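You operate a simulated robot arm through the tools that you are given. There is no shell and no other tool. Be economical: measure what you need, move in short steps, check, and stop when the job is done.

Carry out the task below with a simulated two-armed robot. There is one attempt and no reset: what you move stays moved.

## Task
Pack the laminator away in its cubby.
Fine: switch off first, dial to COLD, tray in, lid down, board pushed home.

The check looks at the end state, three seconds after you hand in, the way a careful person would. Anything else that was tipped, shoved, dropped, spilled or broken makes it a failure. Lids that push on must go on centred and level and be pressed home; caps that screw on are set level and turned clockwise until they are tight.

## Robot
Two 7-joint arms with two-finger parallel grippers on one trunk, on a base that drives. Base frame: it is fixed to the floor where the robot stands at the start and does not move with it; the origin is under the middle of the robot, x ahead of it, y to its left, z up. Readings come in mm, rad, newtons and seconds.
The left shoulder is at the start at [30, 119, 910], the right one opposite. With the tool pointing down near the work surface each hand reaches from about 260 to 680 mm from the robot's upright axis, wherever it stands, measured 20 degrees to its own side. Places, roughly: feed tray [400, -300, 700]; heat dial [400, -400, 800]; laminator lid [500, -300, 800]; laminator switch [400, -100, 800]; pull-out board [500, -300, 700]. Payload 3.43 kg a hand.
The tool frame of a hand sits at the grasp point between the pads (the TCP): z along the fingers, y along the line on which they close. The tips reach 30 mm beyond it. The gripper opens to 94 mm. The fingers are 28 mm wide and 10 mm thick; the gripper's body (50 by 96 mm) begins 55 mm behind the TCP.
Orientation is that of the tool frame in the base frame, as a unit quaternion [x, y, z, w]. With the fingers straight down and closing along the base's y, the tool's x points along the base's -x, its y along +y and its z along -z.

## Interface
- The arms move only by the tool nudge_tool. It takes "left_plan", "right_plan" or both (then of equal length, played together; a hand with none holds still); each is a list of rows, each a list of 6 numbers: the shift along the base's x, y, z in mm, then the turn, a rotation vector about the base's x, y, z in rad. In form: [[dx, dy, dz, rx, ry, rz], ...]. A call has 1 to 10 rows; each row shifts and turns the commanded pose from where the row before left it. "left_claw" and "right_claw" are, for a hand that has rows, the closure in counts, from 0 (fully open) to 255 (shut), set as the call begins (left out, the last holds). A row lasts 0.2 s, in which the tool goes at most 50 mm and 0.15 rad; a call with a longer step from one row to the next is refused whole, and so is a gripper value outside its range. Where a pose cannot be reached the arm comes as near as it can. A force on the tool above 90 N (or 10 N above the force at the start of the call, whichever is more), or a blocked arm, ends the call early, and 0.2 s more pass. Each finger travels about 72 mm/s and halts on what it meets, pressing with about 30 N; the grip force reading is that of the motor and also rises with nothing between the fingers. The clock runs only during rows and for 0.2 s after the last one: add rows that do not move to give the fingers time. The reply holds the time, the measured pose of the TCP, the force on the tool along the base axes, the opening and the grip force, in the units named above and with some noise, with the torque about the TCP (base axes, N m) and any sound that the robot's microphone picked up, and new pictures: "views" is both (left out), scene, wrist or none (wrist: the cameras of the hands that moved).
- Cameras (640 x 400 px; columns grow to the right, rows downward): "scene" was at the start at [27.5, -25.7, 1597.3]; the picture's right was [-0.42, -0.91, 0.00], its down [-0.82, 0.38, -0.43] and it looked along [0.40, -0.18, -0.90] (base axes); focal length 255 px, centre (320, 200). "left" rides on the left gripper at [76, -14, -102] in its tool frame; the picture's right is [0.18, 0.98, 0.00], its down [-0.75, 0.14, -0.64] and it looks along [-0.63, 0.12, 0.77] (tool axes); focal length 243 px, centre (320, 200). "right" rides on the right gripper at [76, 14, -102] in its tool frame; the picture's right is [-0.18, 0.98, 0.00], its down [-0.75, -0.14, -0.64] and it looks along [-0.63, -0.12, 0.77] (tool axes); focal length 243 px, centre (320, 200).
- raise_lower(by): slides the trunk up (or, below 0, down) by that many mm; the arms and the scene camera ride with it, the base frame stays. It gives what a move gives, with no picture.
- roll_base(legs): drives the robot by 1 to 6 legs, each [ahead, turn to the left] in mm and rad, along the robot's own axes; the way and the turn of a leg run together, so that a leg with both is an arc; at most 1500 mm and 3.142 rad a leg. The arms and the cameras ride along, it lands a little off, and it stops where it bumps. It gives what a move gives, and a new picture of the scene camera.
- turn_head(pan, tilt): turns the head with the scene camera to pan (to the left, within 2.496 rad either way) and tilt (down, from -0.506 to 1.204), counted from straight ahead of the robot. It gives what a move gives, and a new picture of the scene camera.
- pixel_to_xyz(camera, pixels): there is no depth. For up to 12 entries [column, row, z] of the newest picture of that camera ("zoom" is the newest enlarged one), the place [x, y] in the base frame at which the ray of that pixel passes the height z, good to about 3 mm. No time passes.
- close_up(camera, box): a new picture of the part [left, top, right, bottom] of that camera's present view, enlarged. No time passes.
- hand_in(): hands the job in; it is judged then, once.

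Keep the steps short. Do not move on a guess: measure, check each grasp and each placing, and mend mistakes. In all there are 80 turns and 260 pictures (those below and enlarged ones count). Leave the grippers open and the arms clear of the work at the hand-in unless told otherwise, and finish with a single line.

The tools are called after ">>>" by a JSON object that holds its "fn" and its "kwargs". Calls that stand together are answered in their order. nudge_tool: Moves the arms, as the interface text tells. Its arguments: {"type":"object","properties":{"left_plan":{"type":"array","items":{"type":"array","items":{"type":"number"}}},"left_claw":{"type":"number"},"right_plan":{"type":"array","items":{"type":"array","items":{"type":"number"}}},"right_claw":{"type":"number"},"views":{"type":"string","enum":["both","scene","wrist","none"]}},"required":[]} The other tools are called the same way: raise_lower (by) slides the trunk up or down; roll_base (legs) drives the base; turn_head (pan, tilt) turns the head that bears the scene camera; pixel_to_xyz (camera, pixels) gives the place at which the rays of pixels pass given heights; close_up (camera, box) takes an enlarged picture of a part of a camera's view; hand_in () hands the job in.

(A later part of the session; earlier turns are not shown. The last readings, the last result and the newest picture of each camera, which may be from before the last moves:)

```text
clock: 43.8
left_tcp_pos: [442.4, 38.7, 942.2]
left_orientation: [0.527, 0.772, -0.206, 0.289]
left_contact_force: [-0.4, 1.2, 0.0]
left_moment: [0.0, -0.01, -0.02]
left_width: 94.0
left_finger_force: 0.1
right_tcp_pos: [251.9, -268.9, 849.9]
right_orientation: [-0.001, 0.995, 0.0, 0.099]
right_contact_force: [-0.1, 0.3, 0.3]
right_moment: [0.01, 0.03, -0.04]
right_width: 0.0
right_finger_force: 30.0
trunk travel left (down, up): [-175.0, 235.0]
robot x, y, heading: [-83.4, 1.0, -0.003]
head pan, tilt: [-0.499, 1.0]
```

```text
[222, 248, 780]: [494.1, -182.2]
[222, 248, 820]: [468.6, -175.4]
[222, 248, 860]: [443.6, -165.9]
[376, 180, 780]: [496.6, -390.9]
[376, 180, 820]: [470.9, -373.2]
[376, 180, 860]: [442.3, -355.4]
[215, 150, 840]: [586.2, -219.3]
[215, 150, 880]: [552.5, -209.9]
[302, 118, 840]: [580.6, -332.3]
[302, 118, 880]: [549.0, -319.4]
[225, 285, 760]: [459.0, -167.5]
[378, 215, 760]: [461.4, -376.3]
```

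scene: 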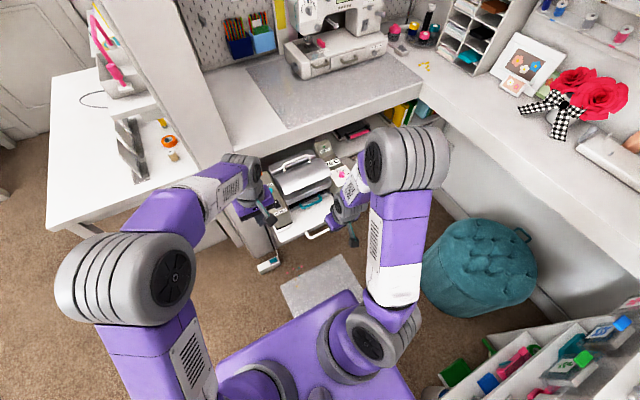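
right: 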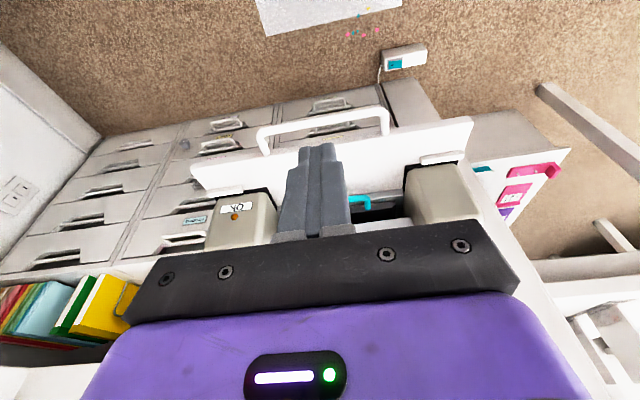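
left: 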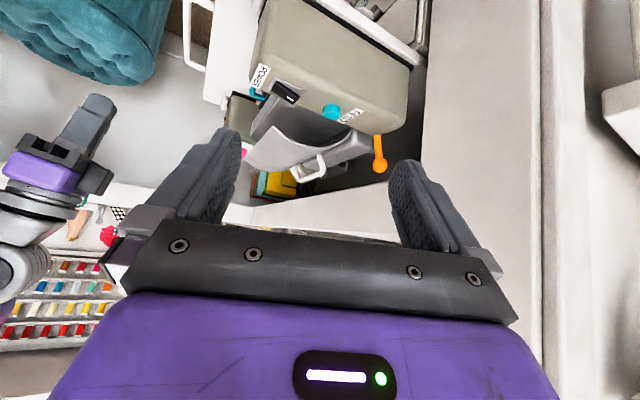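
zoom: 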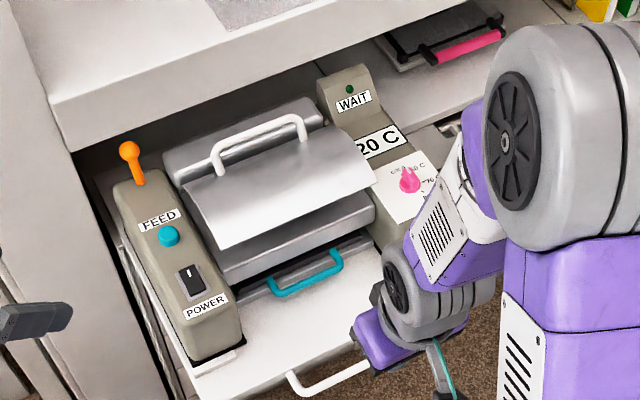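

The lid's front edge is at x≈469, z≈819, y -174 to -373, and the handle crown at about [578,-270,850]. Before bringing the right hand over, I'll check where the desk's front edge is.

>>> {"fn": "pixel_to_xyz", "kwargs": {"camera": "zoom", "pixels": [[75, 150, 860], [75, 150, 900], [320, 60, 860], [320, 60, 900], [50, 97, 900], [350, 65, 840], [130, 150, 820]]}}

>>> {"fn": "nudge_tool", "kwargs": {"right_plan": [[40, 0, 20, 0, 0.1, 0], [45, 0, 20, 0, 0.1, 0], [45, 0, 10, 0, 0, 0], [45, -2, 0, 0, 0, 0], [45, -2, 0, 0, 0, 0]], "views": "both"}}

>>> {"fn": "close_up", "kwargs": {"camera": "left", "box": [160, 60, 480, 240]}}

```text
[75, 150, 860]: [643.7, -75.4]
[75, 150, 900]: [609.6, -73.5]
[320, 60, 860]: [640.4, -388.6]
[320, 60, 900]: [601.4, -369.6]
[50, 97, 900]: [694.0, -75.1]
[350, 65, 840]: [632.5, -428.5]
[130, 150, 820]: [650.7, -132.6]
```

```text
clock: 45.0
left_tcp_pos: [441.9, 38.2, 940.5]
left_orientation: [0.527, 0.772, -0.206, 0.289]
left_contact_force: [-0.2, 0.4, 0.1]
left_moment: [0.0, 0.0, 0.04]
left_width: 94.2
left_finger_force: 0.2
right_tcp_pos: [472.0, -274.0, 896.8]
right_orientation: [-0.001, 1.0, 0.001, -0.002]
right_contact_force: [0.1, 0.2, -0.3]
right_moment: [0.03, 0.03, 0.0]
right_width: 0.4
right_finger_force: 30.3
trunk travel left (down, up): [-175.0, 235.0]
robot x, y, heading: [-92.2, -0.0, -0.001]
head pan, tilt: [-0.499, 1.0]
```

scene: 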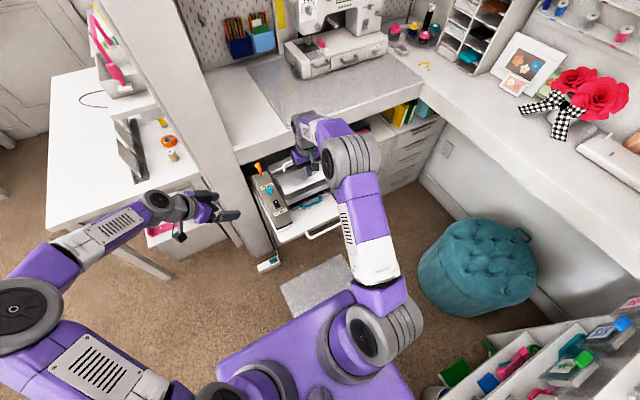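
right: 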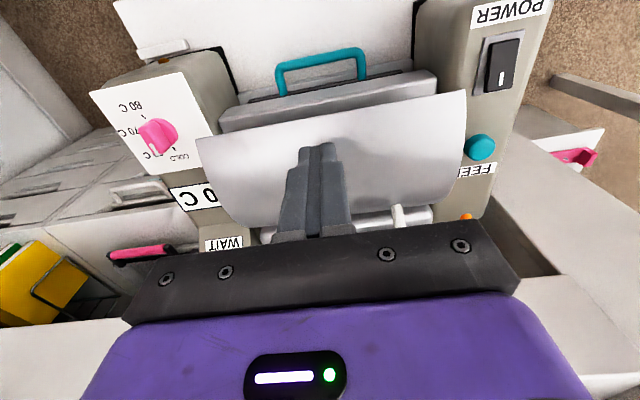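

```text
2.00 times, centred on (320, 150) of left
```

zoom: 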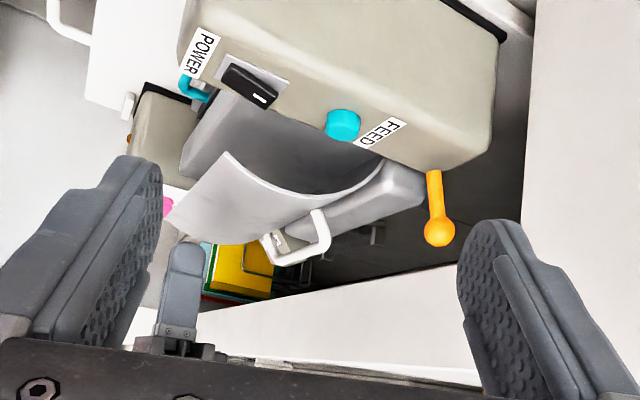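

The desk front is beyond x≈610, so there's room. The right fingers are above the lid's front edge. I'll step 10 mm further in and lower until contact.

>>> {"fn": "nudge_tool", "kwargs": {"right_plan": [[10, 0, -10, 0, 0, 0], [0, 0, -10, 0, 0, 0], [0, 0, -8, 0, 0, 0], [0, 0, -6, 0, 0, 0], [0, 0, -6, 0, 0, 0], [0, 0, -6, 0, 0, 0]], "views": "none"}}

>>> {"fn": "close_up", "kwargs": {"camera": "left", "box": [160, 60, 480, 240]}}

```text
clock: 46.4
left_tcp_pos: [438.5, 38.5, 944.3]
left_orientation: [0.527, 0.771, -0.206, 0.291]
left_contact_force: [-0.6, 0.2, 0.9]
left_moment: [0.03, 0.0, 0.01]
left_width: 94.0
left_finger_force: 0.2
right_tcp_pos: [479.2, -273.2, 858.2]
right_orientation: [0.0, 1.0, -0.002, 0.002]
right_contact_force: [-8.4, -1.5, 27.3]
right_moment: [-0.22, -0.18, 0.17]
right_width: 0.1
right_finger_force: 29.8
trunk travel left (down, up): [-175.0, 235.0]
robot x, y, heading: [-90.6, 1.5, 0.004]
head pan, tilt: [-0.499, 1.0]
```

```text
2.00 times, centred on (320, 150) of left
```

zoom: 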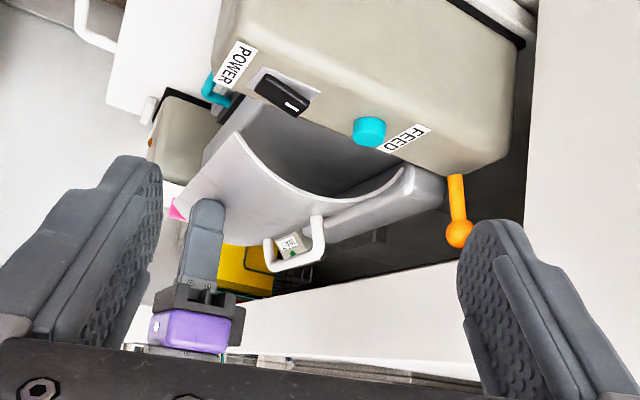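

The lid is turning down, but the -8 N x-reaction shows I'm also sliding the easy-running board inward by about 13 mm. I'll lift off and re-measure before pressing again with a compensating backward drag.

>>> {"fn": "nudge_tool", "kwargs": {"right_plan": [[0, 0, 10, 0, 0, 0], [0, 0, 20, 0, 0, 0], [-40, 0, 20, 0, 0, 0], [-45, 0, 0, 0, 0, 0], [-45, 0, 0, 0, 0, 0]], "views": "none"}}

>>> {"fn": "close_up", "kwargs": {"camera": "left", "box": [160, 60, 480, 240]}}

>>> {"fn": "pixel_to_xyz", "kwargs": {"camera": "zoom", "pixels": [[240, 135, 780], [240, 135, 800], [240, 135, 820], [175, 205, 800], [175, 205, 820]]}}

>>> {"fn": "close_up", "kwargs": {"camera": "scene", "box": [250, 120, 380, 240]}}

```text
clock: 47.5
left_tcp_pos: [441.0, 37.8, 939.9]
left_orientation: [0.527, 0.772, -0.205, 0.289]
left_contact_force: [-0.5, -0.2, 0.0]
left_moment: [0.0, -0.02, 0.03]
left_width: 94.0
left_finger_force: 0.0
right_tcp_pos: [351.6, -274.4, 904.6]
right_orientation: [0.0, 1.0, 0.001, 0.001]
right_contact_force: [0.2, 0.6, -0.2]
right_moment: [0.01, -0.03, 0.03]
right_width: 0.0
right_finger_force: 29.3
trunk travel left (down, up): [-175.0, 235.0]
robot x, y, heading: [-88.2, 0.4, 0.001]
head pan, tilt: [-0.499, 1.0]
```

```text
2.00 times, centred on (320, 150) of left
```

zoom: 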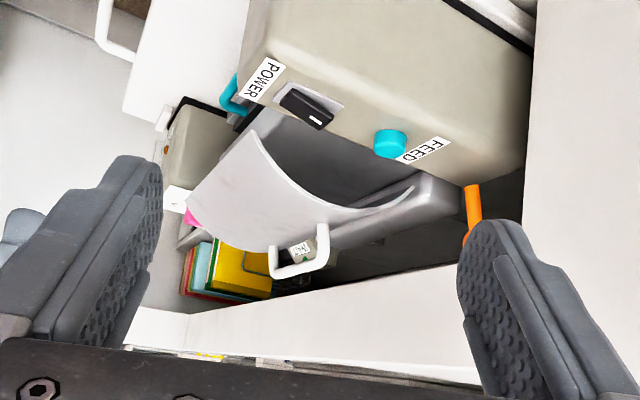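

```text
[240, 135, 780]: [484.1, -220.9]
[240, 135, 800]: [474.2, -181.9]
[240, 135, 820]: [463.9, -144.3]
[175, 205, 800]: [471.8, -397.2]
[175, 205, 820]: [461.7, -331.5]
```

```text
3.33 times, centred on (315, 180) of scene
```

zoom: 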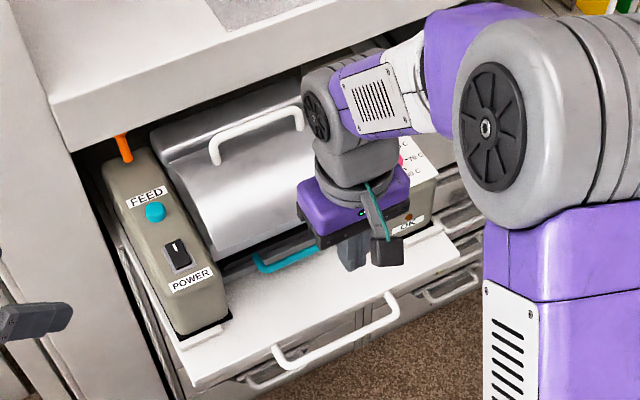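

The laminator has moved inward a bit more, and the lid looks lower in the scene view. I'll measure its front edge again.

>>> {"fn": "pixel_to_xyz", "kwargs": {"camera": "zoom", "pixels": [[216, 250, 780], [216, 250, 800], [216, 250, 820], [178, 250, 800], [124, 148, 820], [212, 145, 840], [200, 385, 680], [217, 300, 740]]}}

>>> {"fn": "close_up", "kwargs": {"camera": "left", "box": [200, 80, 440, 220]}}

>>> {"fn": "close_up", "kwargs": {"camera": "scene", "box": [275, 130, 345, 210]}}

```text
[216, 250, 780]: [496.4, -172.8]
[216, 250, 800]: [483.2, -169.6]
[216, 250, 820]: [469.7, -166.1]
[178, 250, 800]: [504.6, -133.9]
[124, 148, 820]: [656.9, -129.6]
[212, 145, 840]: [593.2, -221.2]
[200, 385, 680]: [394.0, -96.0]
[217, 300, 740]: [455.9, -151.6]
```

```text
2.67 times, centred on (320, 150) of left
```

zoom: 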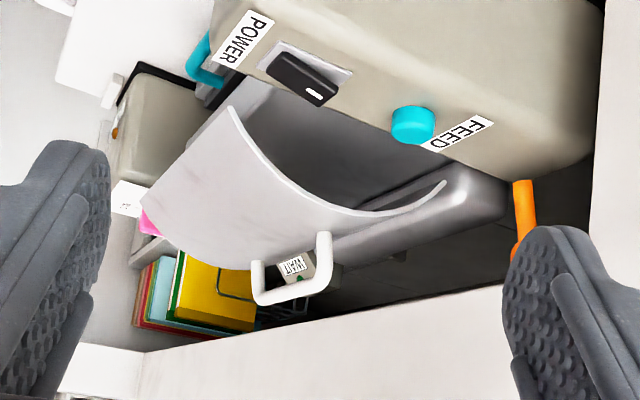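

```text
5.00 times, centred on (310, 170) of scene
```

zoom: 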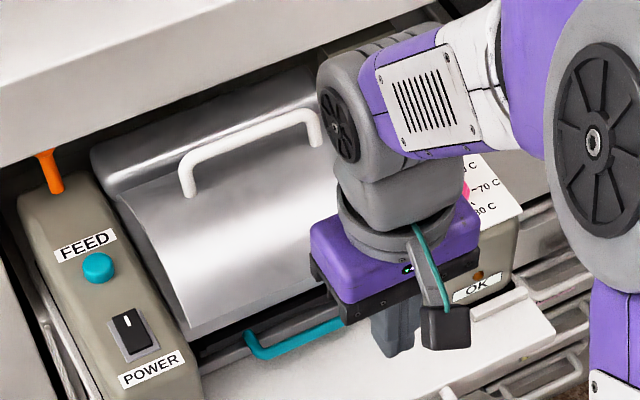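

The board has moved in about 52 mm altogether (front corner now x≈394), and the lid's front edge has dropped to z≈770, so it's nearly shut. I'll drive the robot 80 mm forward for reach, first pulling the left hand back by the same amount.

>>> {"fn": "nudge_tool", "kwargs": {"left_plan": [[-40, 0, 0, 0, 0, 0], [-40, 0, 0, 0, 0, 0]], "views": "none"}}

>>> {"fn": "roll_base", "kwargs": {"legs": [[80, 0]]}}

>>> {"fn": "close_up", "kwargs": {"camera": "left", "box": [160, 60, 480, 240]}}

>>> {"fn": "close_up", "kwargs": {"camera": "right", "box": [120, 0, 520, 240]}}

```text
clock: 48.1
left_tcp_pos: [361.9, 38.1, 941.2]
left_orientation: [0.526, 0.773, -0.205, 0.289]
left_contact_force: [0.2, 0.3, 0.6]
left_moment: [0.0, 0.04, 0.01]
left_width: 93.7
left_finger_force: 0.0
right_tcp_pos: [352.0, -273.4, 902.1]
right_orientation: [-0.001, 1.0, 0.0, 0.0]
right_contact_force: [0.4, 0.5, -0.6]
right_moment: [0.0, 0.0, -0.01]
right_width: 0.0
right_finger_force: 30.0
trunk travel left (down, up): [-175.0, 235.0]
robot x, y, heading: [-90.7, 1.3, -0.007]
head pan, tilt: [-0.499, 1.0]
```

```text
clock: 49.2
left_tcp_pos: [441.6, 37.9, 941.6]
left_orientation: [0.527, 0.773, -0.206, 0.288]
left_contact_force: [0.5, 0.1, 0.0]
left_moment: [-0.02, 0.0, -0.01]
left_width: 94.1
left_finger_force: 0.1
right_tcp_pos: [432.2, -274.7, 902.9]
right_orientation: [-0.001, 1.0, 0.001, -0.001]
right_contact_force: [0.1, 1.4, -0.6]
right_moment: [0.04, 0.07, 0.01]
right_width: 0.0
right_finger_force: 30.0
trunk travel left (down, up): [-175.0, 235.0]
robot x, y, heading: [-10.8, -1.9, -0.0]
head pan, tilt: [-0.499, 1.0]
```

scene: 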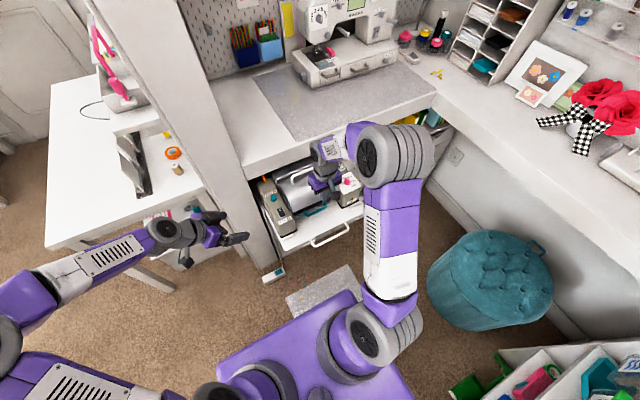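

```text
2.00 times, centred on (320, 150) of left
```

zoom: 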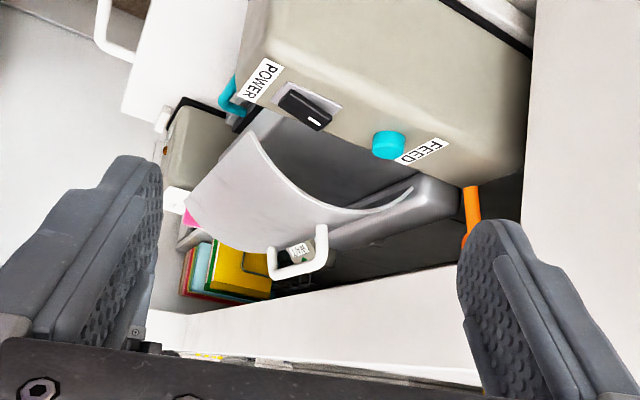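

```text
1.60 times, centred on (320, 120) of right
```

zoom: 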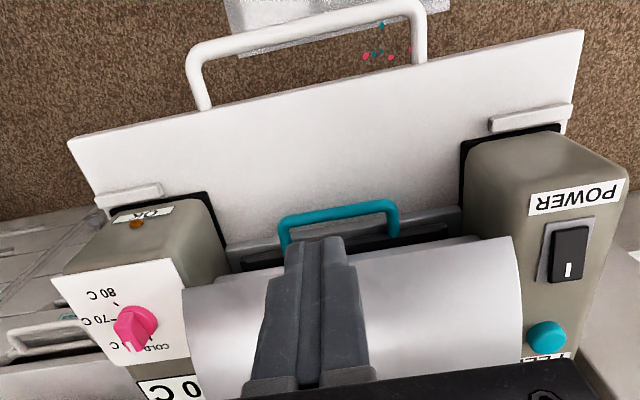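

I'll fix the lid's front-left corner in both close-ups.

>>> {"fn": "pixel_to_xyz", "kwargs": {"camera": "zoom", "pixels": [[512, 237, 770], [512, 237, 800], [512, 237, 820], [185, 292, 770], [185, 292, 800], [185, 292, 820], [570, 255, 800]]}}

>>> {"fn": "close_up", "kwargs": {"camera": "left", "box": [160, 60, 480, 240]}}

>>> {"fn": "pixel_to_xyz", "kwargs": {"camera": "zoom", "pixels": [[253, 133, 770], [253, 133, 800], [253, 133, 820], [412, 187, 770], [412, 187, 800], [412, 187, 820], [328, 262, 840], [328, 262, 860]]}}

```text
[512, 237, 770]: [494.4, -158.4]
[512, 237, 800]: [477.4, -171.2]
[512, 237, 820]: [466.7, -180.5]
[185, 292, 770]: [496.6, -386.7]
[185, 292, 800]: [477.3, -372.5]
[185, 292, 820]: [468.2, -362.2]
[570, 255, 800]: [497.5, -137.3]
```

```text
2.00 times, centred on (320, 150) of left
```

zoom: 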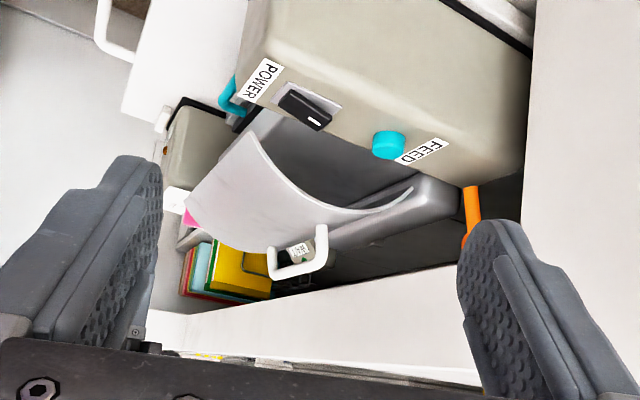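

```text
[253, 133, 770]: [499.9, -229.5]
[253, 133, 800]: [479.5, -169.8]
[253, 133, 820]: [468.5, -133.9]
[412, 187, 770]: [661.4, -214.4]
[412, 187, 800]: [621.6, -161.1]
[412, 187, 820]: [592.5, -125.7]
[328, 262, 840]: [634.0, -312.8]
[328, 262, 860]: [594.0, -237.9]
```

The corner is at [478,-171,800]. Relative to the body, the hood swings forward and down about a low rear pivot. Last time the finger held the hood still while the board slid in under it. So this time I'll press on the hood and follow it forward and down at about 45°, so the board isn't pushed. First I'll lower to contact at x≈497.

>>> {"fn": "nudge_tool", "kwargs": {"right_plan": [[35, 0, 0, 0, 0, 0], [30, 0, -20, 0, 0, 0], [0, 0, -20, 0, 0, 0], [0, 0, -8, 0, 0, 0], [0, 0, -4, 0, 0, 0], [0, 0, -4, 0, 0, 0]], "views": "none"}}

>>> {"fn": "close_up", "kwargs": {"camera": "left", "box": [160, 60, 480, 240]}}

```text
clock: 50.6
left_tcp_pos: [440.3, 38.1, 940.0]
left_orientation: [0.527, 0.773, -0.205, 0.288]
left_contact_force: [-1.0, -0.6, -0.3]
left_moment: [0.0, 0.0, 0.0]
left_width: 94.0
left_finger_force: 0.2
right_tcp_pos: [496.7, -275.8, 845.8]
right_orientation: [-0.001, 1.0, 0.001, -0.001]
right_contact_force: [-1.3, 0.1, 4.2]
right_moment: [-0.03, 0.02, 0.05]
right_width: 0.0
right_finger_force: 30.1
trunk travel left (down, up): [-175.0, 235.0]
robot x, y, heading: [-8.5, -0.5, 0.001]
head pan, tilt: [-0.499, 1.0]
```

```text
2.00 times, centred on (320, 150) of left
```

zoom: 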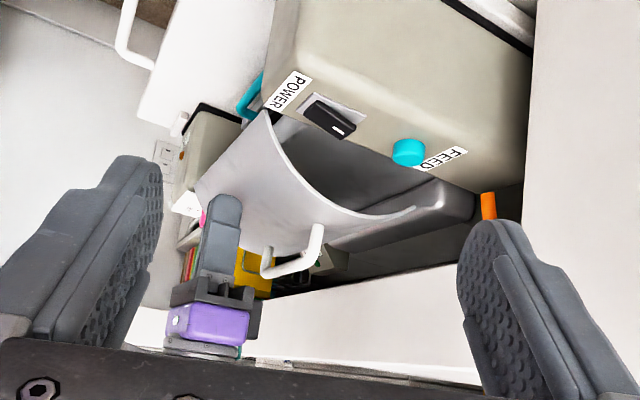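

Light contact, 4 N, and even that nudged the board in a little. Now I'll follow diagonally, drawing back and down.

>>> {"fn": "nudge_tool", "kwargs": {"right_plan": [[-4, 0, -4, 0, 0, 0], [-5, 0, -4, 0, 0, 0], [-5, 0, -4, 0, 0, 0], [-5, 0, -4, 0, 0, 0]], "views": "none"}}

>>> {"fn": "close_up", "kwargs": {"camera": "left", "box": [160, 60, 480, 240]}}

```text
clock: 51.6
left_tcp_pos: [440.1, 37.9, 942.4]
left_orientation: [0.527, 0.773, -0.205, 0.288]
left_contact_force: [0.5, 1.0, -0.2]
left_moment: [-0.01, 0.02, 0.02]
left_width: 94.0
left_finger_force: 0.0
right_tcp_pos: [477.5, -274.1, 831.4]
right_orientation: [-0.001, 1.0, -0.001, -0.001]
right_contact_force: [0.0, 0.1, 0.3]
right_moment: [0.0, 0.0, 0.03]
right_width: 0.2
right_finger_force: 30.0
trunk travel left (down, up): [-175.0, 235.0]
robot x, y, heading: [-7.5, 2.3, 0.004]
head pan, tilt: [-0.499, 1.0]
```

```text
2.00 times, centred on (320, 150) of left
```

zoom: 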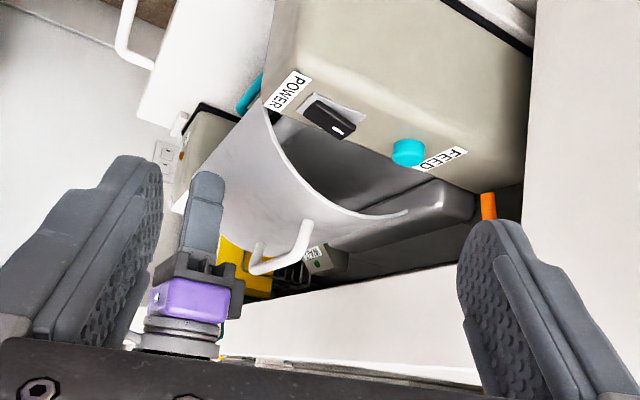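

The board stayed put and the hood turned a bit further. Contact is now light, so I'll continue with more downward motion.

>>> {"fn": "nudge_tool", "kwargs": {"right_plan": [[-3, 0, -5, 0, 0, 0], [-3, 0, -5, 0, 0, 0], [-4, 0, -5, 0, 0, 0], [-4, 0, -5, 0, 0, 0]], "views": "none"}}

>>> {"fn": "close_up", "kwargs": {"camera": "left", "box": [160, 60, 480, 240]}}

>>> {"fn": "close_up", "kwargs": {"camera": "right", "box": [120, 0, 520, 240]}}

```text
clock: 52.6
left_tcp_pos: [441.8, 38.5, 941.9]
left_orientation: [0.527, 0.773, -0.206, 0.289]
left_contact_force: [-0.2, -0.6, 0.6]
left_moment: [-0.01, -0.05, 0.0]
left_width: 94.2
left_finger_force: 0.0
right_tcp_pos: [463.5, -273.9, 810.8]
right_orientation: [-0.001, 1.0, 0.001, -0.001]
right_contact_force: [-0.5, -0.7, 0.6]
right_moment: [0.02, 0.02, 0.01]
right_width: 0.0
right_finger_force: 29.6
trunk travel left (down, up): [-175.0, 235.0]
robot x, y, heading: [-11.9, -1.2, -0.002]
head pan, tilt: [-0.499, 1.0]
```

```text
2.00 times, centred on (320, 150) of left
```

zoom: 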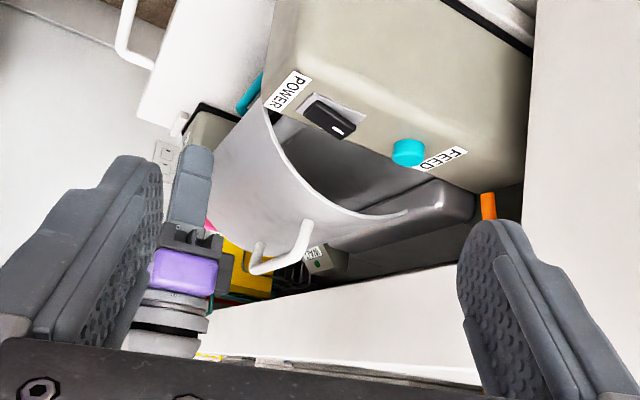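

```text
1.60 times, centred on (320, 120) of right
```

zoom: 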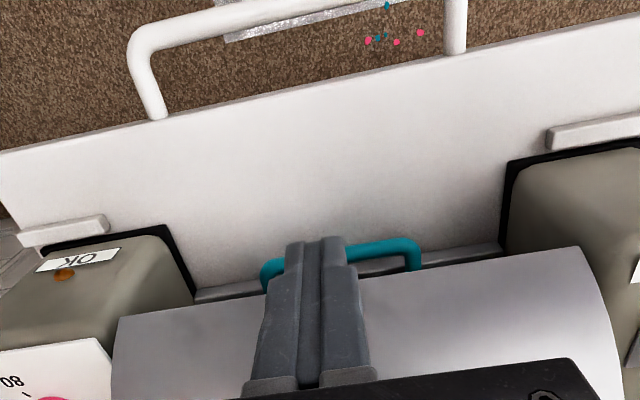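

No force: the finger has passed in front of the hood edge. I'll measure the edge now.

>>> {"fn": "pixel_to_xyz", "kwargs": {"camera": "zoom", "pixels": [[580, 247, 770], [580, 247, 785], [580, 247, 800], [118, 320, 770], [118, 320, 785], [118, 320, 800]]}}

>>> {"fn": "close_up", "kwargs": {"camera": "left", "box": [160, 60, 480, 240]}}

>>> {"fn": "pixel_to_xyz", "kwargs": {"camera": "zoom", "pixels": [[268, 107, 770], [268, 107, 785], [268, 107, 800], [345, 128, 795], [312, 224, 850], [312, 224, 870], [410, 212, 800], [410, 212, 780]]}}

```text
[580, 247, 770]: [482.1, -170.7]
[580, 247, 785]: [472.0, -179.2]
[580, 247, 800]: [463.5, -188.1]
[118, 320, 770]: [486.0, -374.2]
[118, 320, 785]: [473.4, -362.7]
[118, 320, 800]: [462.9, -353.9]
```

```text
2.00 times, centred on (320, 150) of left
```

zoom: 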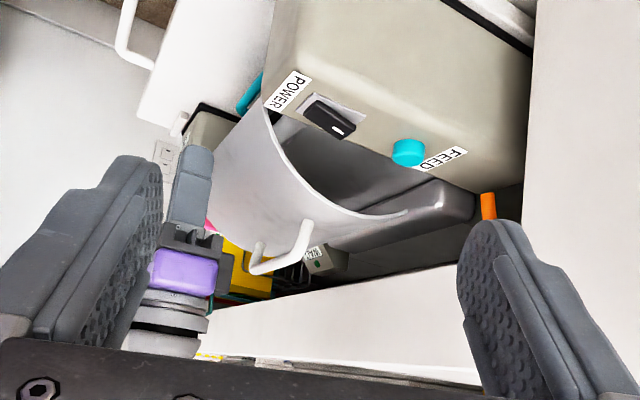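

```text
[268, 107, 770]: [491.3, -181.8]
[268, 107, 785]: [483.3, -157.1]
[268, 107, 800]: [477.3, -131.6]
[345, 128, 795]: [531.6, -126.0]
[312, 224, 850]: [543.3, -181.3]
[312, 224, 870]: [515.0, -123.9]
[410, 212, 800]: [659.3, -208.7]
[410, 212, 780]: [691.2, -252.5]
```

The front edge is now at about [485,-172,773] and still descending along its arc. I'll rise, come back behind the edge to x≈500, touch down, and follow with a steeper path.

>>> {"fn": "nudge_tool", "kwargs": {"right_plan": [[0, 0, 35, 0, 0, 0], [20, 0, 10, 0, 0, 0], [20, 0, -5, 0, 0, 0], [0, 0, -10, 0, 0, 0], [0, 0, -5, 0, 0, 0], [0, 0, -4, 0, 0, 0], [-1, 0, -4, 0, 0, 0]], "views": "none"}}

>>> {"fn": "close_up", "kwargs": {"camera": "left", "box": [160, 60, 480, 240]}}

```text
clock: 54.2
left_tcp_pos: [440.1, 39.8, 942.0]
left_orientation: [0.527, 0.772, -0.205, 0.288]
left_contact_force: [-0.2, 0.0, -0.6]
left_moment: [0.03, 0.0, 0.0]
left_width: 94.2
left_finger_force: 0.1
right_tcp_pos: [502.4, -273.2, 829.5]
right_orientation: [-0.001, 1.0, 0.0, -0.001]
right_contact_force: [-2.7, 0.2, 3.3]
right_moment: [0.01, 0.05, -0.01]
right_width: 0.0
right_finger_force: 30.1
trunk travel left (down, up): [-175.0, 235.0]
robot x, y, heading: [-11.7, 0.7, 0.0]
head pan, tilt: [-0.499, 1.0]
```

```text
2.00 times, centred on (320, 150) of left
```

zoom: 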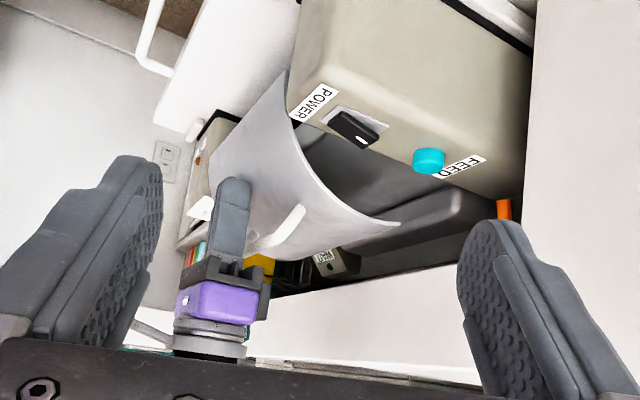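

The hood keeps closing nicely. I'll follow it forward and down again.

>>> {"fn": "nudge_tool", "kwargs": {"right_plan": [[-4, 0, -3, 0, 0, 0], [-4, 0, -4, 0, 0, 0], [-3, 0, -4, 0, 0, 0], [-3, 0, -5, 0, 0, 0]], "views": "none"}}

>>> {"fn": "close_up", "kwargs": {"camera": "left", "box": [160, 60, 480, 240]}}

>>> {"fn": "close_up", "kwargs": {"camera": "right", "box": [120, 0, 520, 240]}}

```text
clock: 55.2
left_tcp_pos: [441.8, 37.3, 940.9]
left_orientation: [0.527, 0.772, -0.205, 0.289]
left_contact_force: [0.0, 0.4, -0.3]
left_moment: [-0.03, 0.02, 0.01]
left_width: 93.7
left_finger_force: 0.0
right_tcp_pos: [487.8, -274.9, 813.1]
right_orientation: [-0.001, 1.0, -0.001, -0.001]
right_contact_force: [0.0, 0.6, 0.7]
right_moment: [-0.02, -0.05, 0.02]
right_width: 0.0
right_finger_force: 30.1
trunk travel left (down, up): [-175.0, 235.0]
robot x, y, heading: [-10.0, -0.9, -0.002]
head pan, tilt: [-0.499, 1.0]
```

```text
2.00 times, centred on (320, 150) of left
```

zoom: 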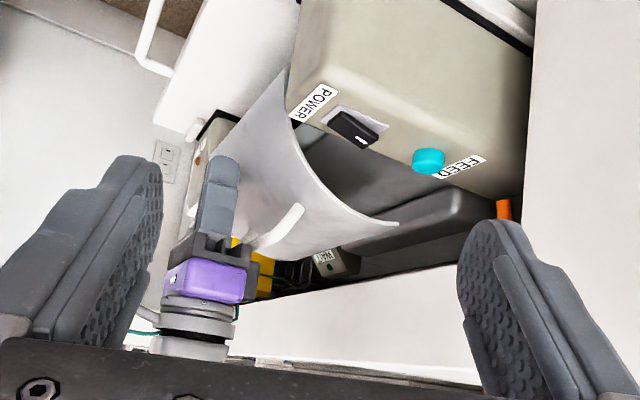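

```text
1.60 times, centred on (320, 120) of right
```

zoom: 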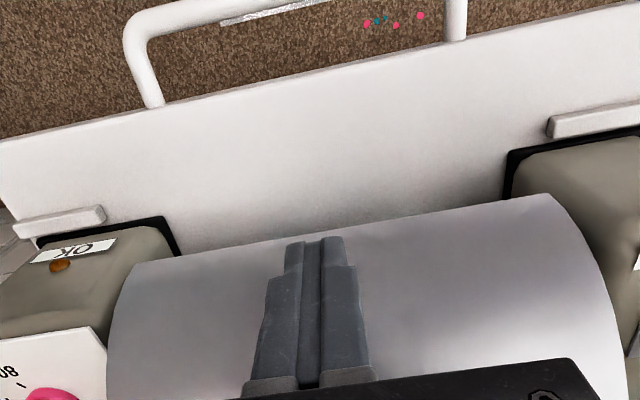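

The hood now covers the sill and tray handle. I'll measure its front edge height to see whether it's fully down.

>>> {"fn": "pixel_to_xyz", "kwargs": {"camera": "zoom", "pixels": [[550, 196, 720], [550, 196, 740], [550, 196, 760], [135, 264, 720], [135, 264, 740], [135, 264, 760], [640, 10, 680], [0, 140, 680]]}}

>>> {"fn": "close_up", "kwargs": {"camera": "left", "box": [160, 60, 480, 240]}}

>>> {"fn": "pixel_to_xyz", "kwargs": {"camera": "zoom", "pixels": [[287, 72, 700], [287, 72, 720], [287, 72, 740], [287, 72, 760], [398, 223, 780], [398, 223, 800], [304, 208, 820], [304, 208, 840], [354, 124, 800]]}}

>>> {"fn": "close_up", "kwargs": {"camera": "scene", "box": [260, 150, 350, 230]}}

```text
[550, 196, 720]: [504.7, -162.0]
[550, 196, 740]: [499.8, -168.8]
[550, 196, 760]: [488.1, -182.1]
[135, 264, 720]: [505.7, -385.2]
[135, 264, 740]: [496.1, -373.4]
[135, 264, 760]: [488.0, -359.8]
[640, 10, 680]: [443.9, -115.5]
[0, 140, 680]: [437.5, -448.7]
```

```text
2.00 times, centred on (320, 150) of left
```

zoom: 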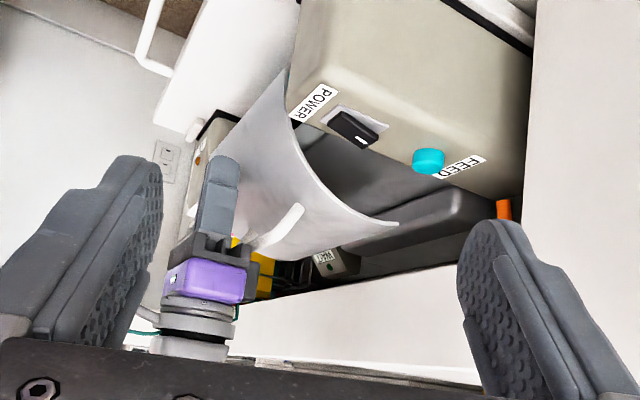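

```text
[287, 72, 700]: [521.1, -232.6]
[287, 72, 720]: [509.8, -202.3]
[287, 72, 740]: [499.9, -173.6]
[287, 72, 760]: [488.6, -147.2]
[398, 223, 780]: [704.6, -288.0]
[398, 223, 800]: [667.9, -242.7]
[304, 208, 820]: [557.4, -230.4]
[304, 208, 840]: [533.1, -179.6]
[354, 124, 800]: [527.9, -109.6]
```

```text
5.00 times, centred on (305, 190) of scene
```

zoom: 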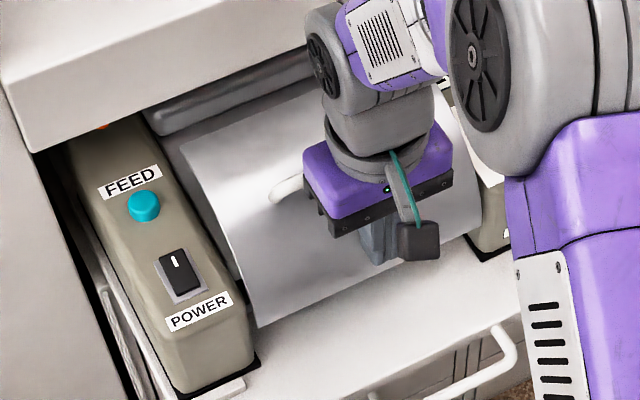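

The front edge is now at z≈740, about 400 mm relative to the body, and there may be further to go. One more touch-down behind the edge will find its stop.

>>> {"fn": "nudge_tool", "kwargs": {"right_plan": [[0, 0, 15, 0, 0, 0], [20, 0, 10, 0, 0, 0], [12, 0, 0, 0, 0, 0], [-2, 0, -6, 0, 0, 0], [-2, 0, -6, 0, 0, 0], [-2, 0, -6, 0, 0, 0], [-2, 0, -6, 0, 0, 0]], "views": "none"}}

>>> {"fn": "close_up", "kwargs": {"camera": "left", "box": [160, 60, 480, 240]}}

>>> {"fn": "close_up", "kwargs": {"camera": "right", "box": [120, 0, 520, 240]}}

```text
clock: 56.8
left_tcp_pos: [440.6, 38.7, 941.1]
left_orientation: [0.527, 0.772, -0.205, 0.289]
left_contact_force: [-0.1, 0.0, -1.0]
left_moment: [0.0, -0.04, 0.0]
left_width: 93.8
left_finger_force: 0.1
right_tcp_pos: [512.0, -274.4, 813.6]
right_orientation: [-0.001, 1.0, 0.001, -0.001]
right_contact_force: [-3.4, -0.1, 2.9]
right_moment: [-0.03, -0.06, -0.02]
right_width: 0.0
right_finger_force: 30.2
trunk travel left (down, up): [-175.0, 235.0]
robot x, y, heading: [-9.5, -0.3, 0.003]
head pan, tilt: [-0.499, 1.0]
```

```text
2.00 times, centred on (320, 150) of left
```

zoom: 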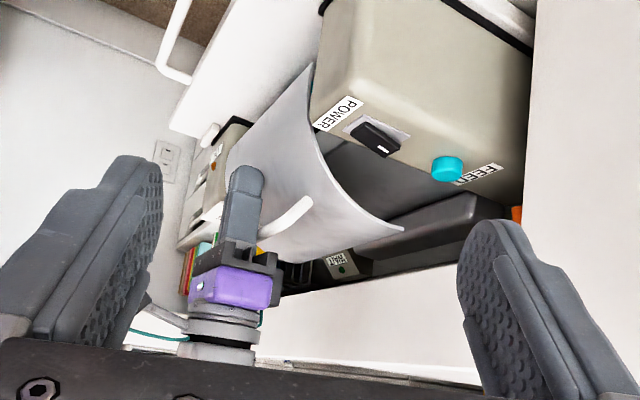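

```text
1.60 times, centred on (320, 120) of right
```

zoom: 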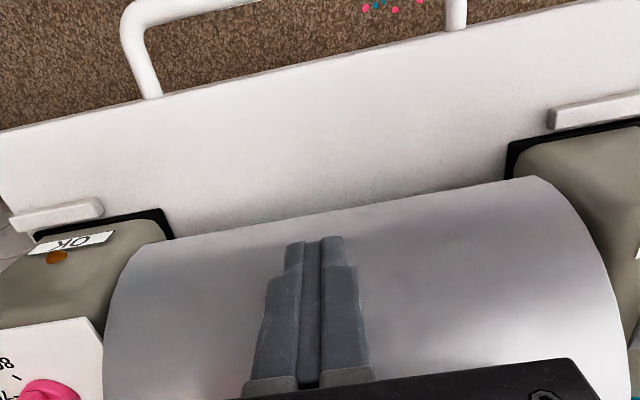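

The hood is following but so is the board, because the front slope is steep. Pressing straight down on the handle bar would give no sideways push. I'll lift the right hand aside and locate the bar.

>>> {"fn": "nudge_tool", "kwargs": {"right_plan": [[0, 0, 30, 0, 0, 0], [-20, 0, 40, 0, 0, 0], [-40, 0, 20, 0, 0, 0]], "views": "none"}}

>>> {"fn": "close_up", "kwargs": {"camera": "right", "box": [120, 0, 520, 240]}}

>>> {"fn": "close_up", "kwargs": {"camera": "scene", "box": [260, 150, 350, 230]}}

>>> {"fn": "close_up", "kwargs": {"camera": "left", "box": [200, 80, 440, 220]}}

```text
clock: 57.6
left_tcp_pos: [439.9, 38.9, 942.4]
left_orientation: [0.527, 0.772, -0.206, 0.289]
left_contact_force: [-0.6, 0.2, -0.2]
left_moment: [0.04, -0.01, 0.02]
left_width: 94.3
left_finger_force: 0.0
right_tcp_pos: [450.4, -274.2, 904.4]
right_orientation: [0.0, 1.0, 0.0, 0.0]
right_contact_force: [0.2, 1.3, -0.7]
right_moment: [0.04, -0.01, 0.01]
right_width: 0.0
right_finger_force: 29.7
trunk travel left (down, up): [-175.0, 235.0]
robot x, y, heading: [-4.5, 1.4, -0.002]
head pan, tilt: [-0.499, 1.0]
```

```text
1.60 times, centred on (320, 120) of right
```

zoom: 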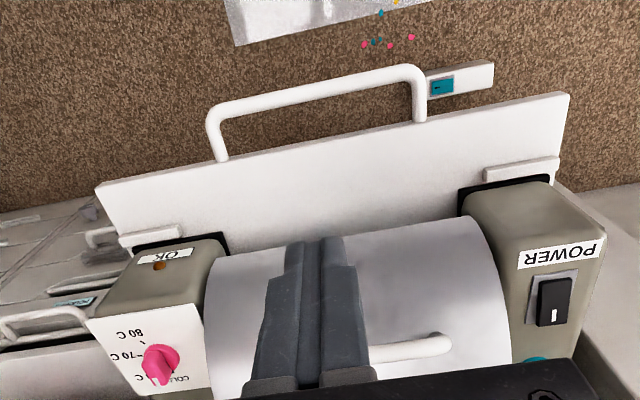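

```text
5.00 times, centred on (305, 190) of scene
```

zoom: 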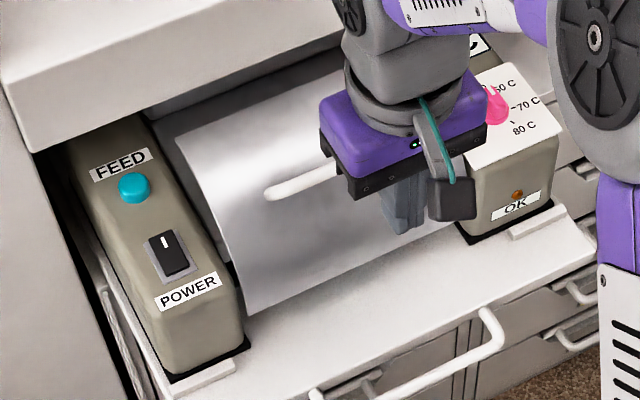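

```text
2.67 times, centred on (320, 150) of left
```

zoom: 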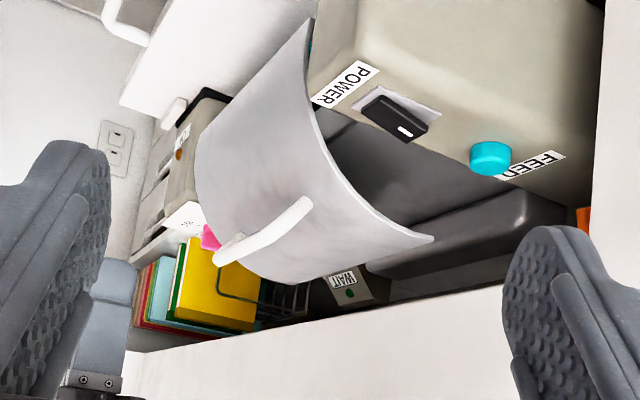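

>>> {"fn": "pixel_to_xyz", "kwargs": {"camera": "zoom", "pixels": [[303, 203, 800], [303, 203, 820], [303, 203, 840], [225, 245, 820], [225, 245, 840], [312, 40, 720], [312, 40, 740], [433, 238, 800], [433, 238, 820]]}}

>>> {"fn": "close_up", "kwargs": {"camera": "right", "box": [120, 0, 520, 240]}}

>>> {"fn": "pixel_to_xyz", "kwargs": {"camera": "zoom", "pixels": [[446, 345, 800], [446, 345, 820], [446, 345, 840], [484, 216, 720], [484, 216, 740], [558, 302, 800], [206, 258, 720], [206, 258, 740], [97, 188, 690], [568, 95, 690]]}}

```text
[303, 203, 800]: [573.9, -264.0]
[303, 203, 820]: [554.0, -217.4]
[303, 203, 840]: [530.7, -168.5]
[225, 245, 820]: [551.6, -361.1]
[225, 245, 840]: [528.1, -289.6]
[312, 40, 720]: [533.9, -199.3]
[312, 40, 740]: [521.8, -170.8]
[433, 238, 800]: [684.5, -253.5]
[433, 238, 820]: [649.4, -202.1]
```

```text
1.60 times, centred on (320, 120) of right
```

zoom: 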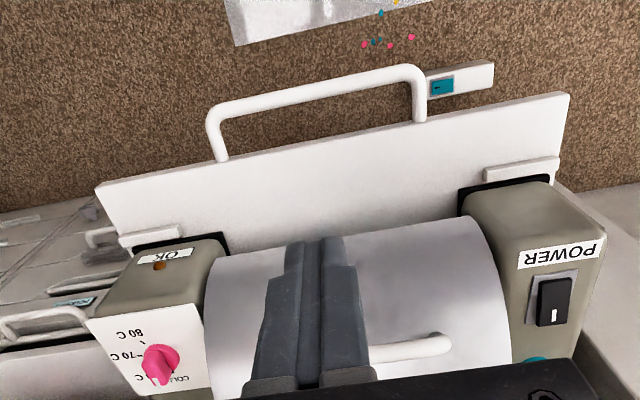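

```text
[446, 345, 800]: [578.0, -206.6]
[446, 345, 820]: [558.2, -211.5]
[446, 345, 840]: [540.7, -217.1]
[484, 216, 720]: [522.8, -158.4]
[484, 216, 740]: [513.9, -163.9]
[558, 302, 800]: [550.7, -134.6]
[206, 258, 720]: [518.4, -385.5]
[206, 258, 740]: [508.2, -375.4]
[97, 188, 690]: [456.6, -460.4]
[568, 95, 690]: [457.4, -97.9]
```

The handle bar is at about [555, y -213 to -335, 822]. The hood has turned about 45° and its front edge is at z≈738. I'll press down on the middle of the bar, drawing slightly toward the robot, to find whether there's any travel left.

>>> {"fn": "nudge_tool", "kwargs": {"right_plan": [[40, 0, 0, 0, 0, 0], [40, 0, 0, 0, 0, 0], [23, 0, -15, 0, 0, 0], [0, 0, -15, 0, 0, 0], [0, 0, -10, 0, 0, 0], [0, 0, -5, 0, 0, 0], [-1, 0, -4, 0, 0, 0], [-2, 0, -4, 0, 0, 0]], "views": "none"}}

>>> {"fn": "close_up", "kwargs": {"camera": "left", "box": [200, 80, 440, 220]}}

```text
clock: 59.4
left_tcp_pos: [440.7, 38.6, 941.3]
left_orientation: [0.527, 0.772, -0.205, 0.289]
left_contact_force: [0.5, 0.3, -0.1]
left_moment: [0.01, 0.0, -0.03]
left_width: 94.2
left_finger_force: 0.0
right_tcp_pos: [552.1, -274.0, 850.4]
right_orientation: [-0.001, 1.0, 0.001, -0.001]
right_contact_force: [-2.2, 0.9, 5.4]
right_moment: [0.04, 0.01, 0.06]
right_width: 0.1
right_finger_force: 30.3
trunk travel left (down, up): [-175.0, 235.0]
robot x, y, heading: [-9.1, 1.7, 0.0]
head pan, tilt: [-0.499, 1.0]
```

```text
2.67 times, centred on (320, 150) of left
```

zoom: 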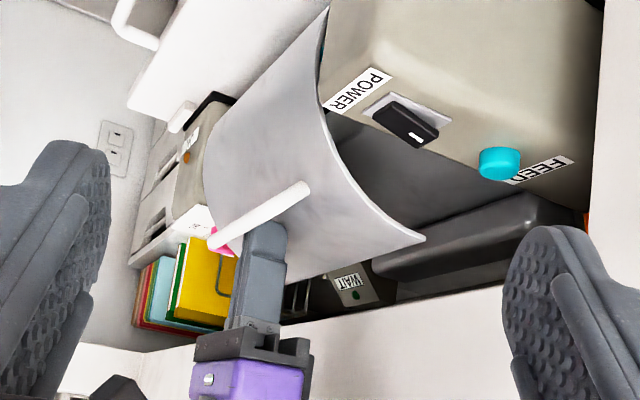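

The fingertip now sits just behind the handle bar. I'll draw it toward the robot and slightly down, so the bar carries the hood round.

>>> {"fn": "nudge_tool", "kwargs": {"right_plan": [[-5, 0, -1, 0, 0, 0], [-5, 0, -2, 0, 0, 0], [-5, 0, -2, 0, 0, 0], [-5, 0, -3, 0, 0, 0]], "views": "none"}}

>>> {"fn": "close_up", "kwargs": {"camera": "left", "box": [200, 80, 440, 220]}}

```text
clock: 60.4
left_tcp_pos: [439.8, 37.5, 941.0]
left_orientation: [0.527, 0.772, -0.206, 0.288]
left_contact_force: [0.7, -0.2, 0.0]
left_moment: [0.02, 0.0, 0.03]
left_width: 94.0
left_finger_force: 0.0
right_tcp_pos: [532.0, -274.4, 842.3]
right_orientation: [-0.001, 1.0, 0.002, -0.001]
right_contact_force: [1.5, 0.8, -3.1]
right_moment: [-0.01, -0.24, 0.02]
right_width: 0.0
right_finger_force: 30.4
trunk travel left (down, up): [-175.0, 235.0]
robot x, y, heading: [-10.3, 0.5, 0.001]
head pan, tilt: [-0.499, 1.0]
```

```text
2.67 times, centred on (320, 150) of left
```

zoom: 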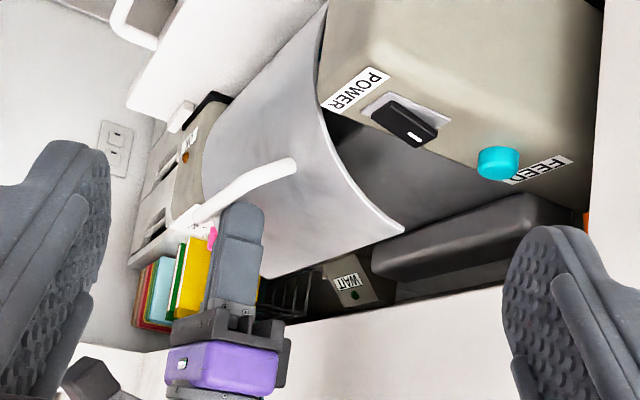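

That works well: the hood turned further and the board stayed still. I'll continue the same pull.

>>> {"fn": "nudge_tool", "kwargs": {"right_plan": [[-5, 0, -2, 0, 0, 0], [-5, 0, -3, 0, 0, 0], [-5, 0, -3, 0, 0, 0], [-5, 0, -4, 0, 0, 0]], "views": "none"}}

>>> {"fn": "close_up", "kwargs": {"camera": "left", "box": [200, 80, 440, 220]}}

```text
clock: 61.4
left_tcp_pos: [441.3, 37.5, 941.2]
left_orientation: [0.527, 0.773, -0.206, 0.288]
left_contact_force: [-1.3, 1.0, 0.1]
left_moment: [-0.01, 0.02, 0.01]
left_width: 94.5
left_finger_force: 0.1
right_tcp_pos: [512.2, -274.1, 829.7]
right_orientation: [-0.001, 1.0, 0.0, -0.002]
right_contact_force: [2.9, -0.4, 0.3]
right_moment: [0.02, -0.06, 0.0]
right_width: 0.0
right_finger_force: 30.0
trunk travel left (down, up): [-175.0, 235.0]
robot x, y, heading: [-12.8, -1.0, -0.007]
head pan, tilt: [-0.499, 1.0]
```

```text
2.67 times, centred on (320, 150) of left
```

zoom: 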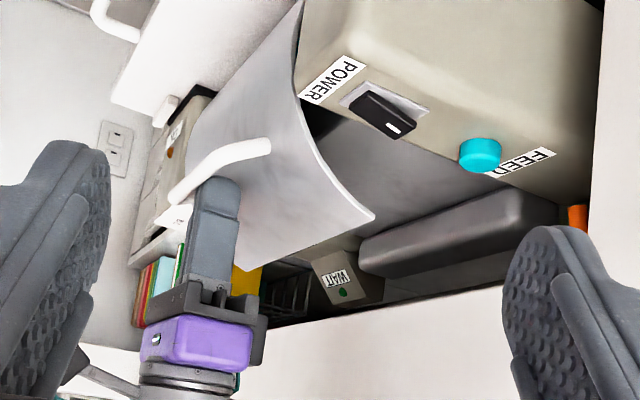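

The board has started to be drawn out at about 3 N, which suggests the hood has reached its stop. I'll back off and check it.

>>> {"fn": "nudge_tool", "kwargs": {"right_plan": [[4, 0, 5, 0, 0, 0], [5, 0, 35, 0, 0, 0], [-20, 0, 45, 0, 0, 0], [-50, 0, 0, 0, 0, 0], [-50, 0, 0, 0, 0, 0], [-50, 0, 0, 0, 0, 0]], "views": "none"}}

>>> {"fn": "close_up", "kwargs": {"camera": "right", "box": [160, 40, 480, 240]}}

>>> {"fn": "close_up", "kwargs": {"camera": "scene", "box": [260, 140, 370, 230]}}

>>> {"fn": "close_up", "kwargs": {"camera": "left", "box": [160, 40, 440, 220]}}

```text
clock: 62.8
left_tcp_pos: [440.2, 38.0, 941.6]
left_orientation: [0.527, 0.772, -0.206, 0.289]
left_contact_force: [-0.2, -0.6, -1.0]
left_moment: [0.01, -0.04, -0.02]
left_width: 93.9
left_finger_force: 0.0
right_tcp_pos: [350.7, -274.2, 917.2]
right_orientation: [-0.001, 1.0, 0.001, 0.0]
right_contact_force: [-0.3, -0.3, -0.3]
right_moment: [0.03, 0.0, 0.0]
right_width: 0.0
right_finger_force: 30.3
trunk travel left (down, up): [-175.0, 235.0]
robot x, y, heading: [-7.6, 0.0, -0.002]
head pan, tilt: [-0.499, 1.0]
```

```text
2.00 times, centred on (320, 140) of right
```

zoom: 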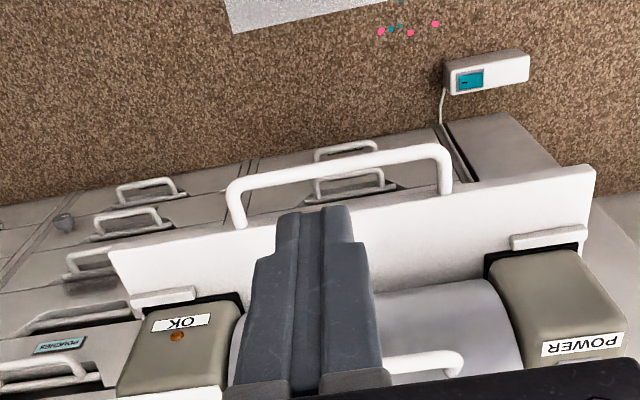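

```text
4.44 times, centred on (315, 185) of scene
```

zoom: 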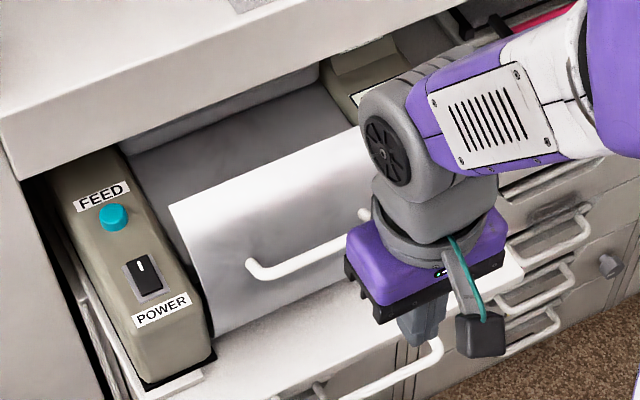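

```text
2.22 times, centred on (300, 130) of left
```

zoom: 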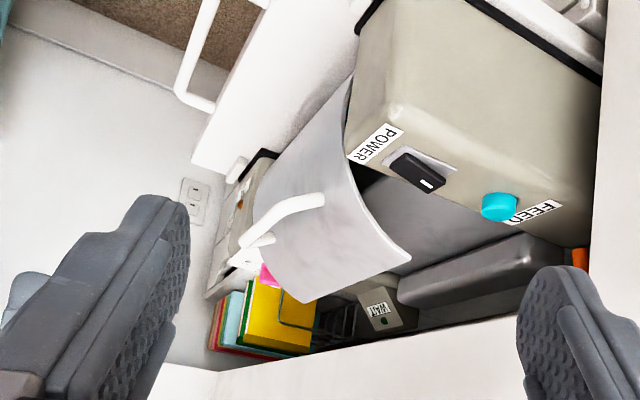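

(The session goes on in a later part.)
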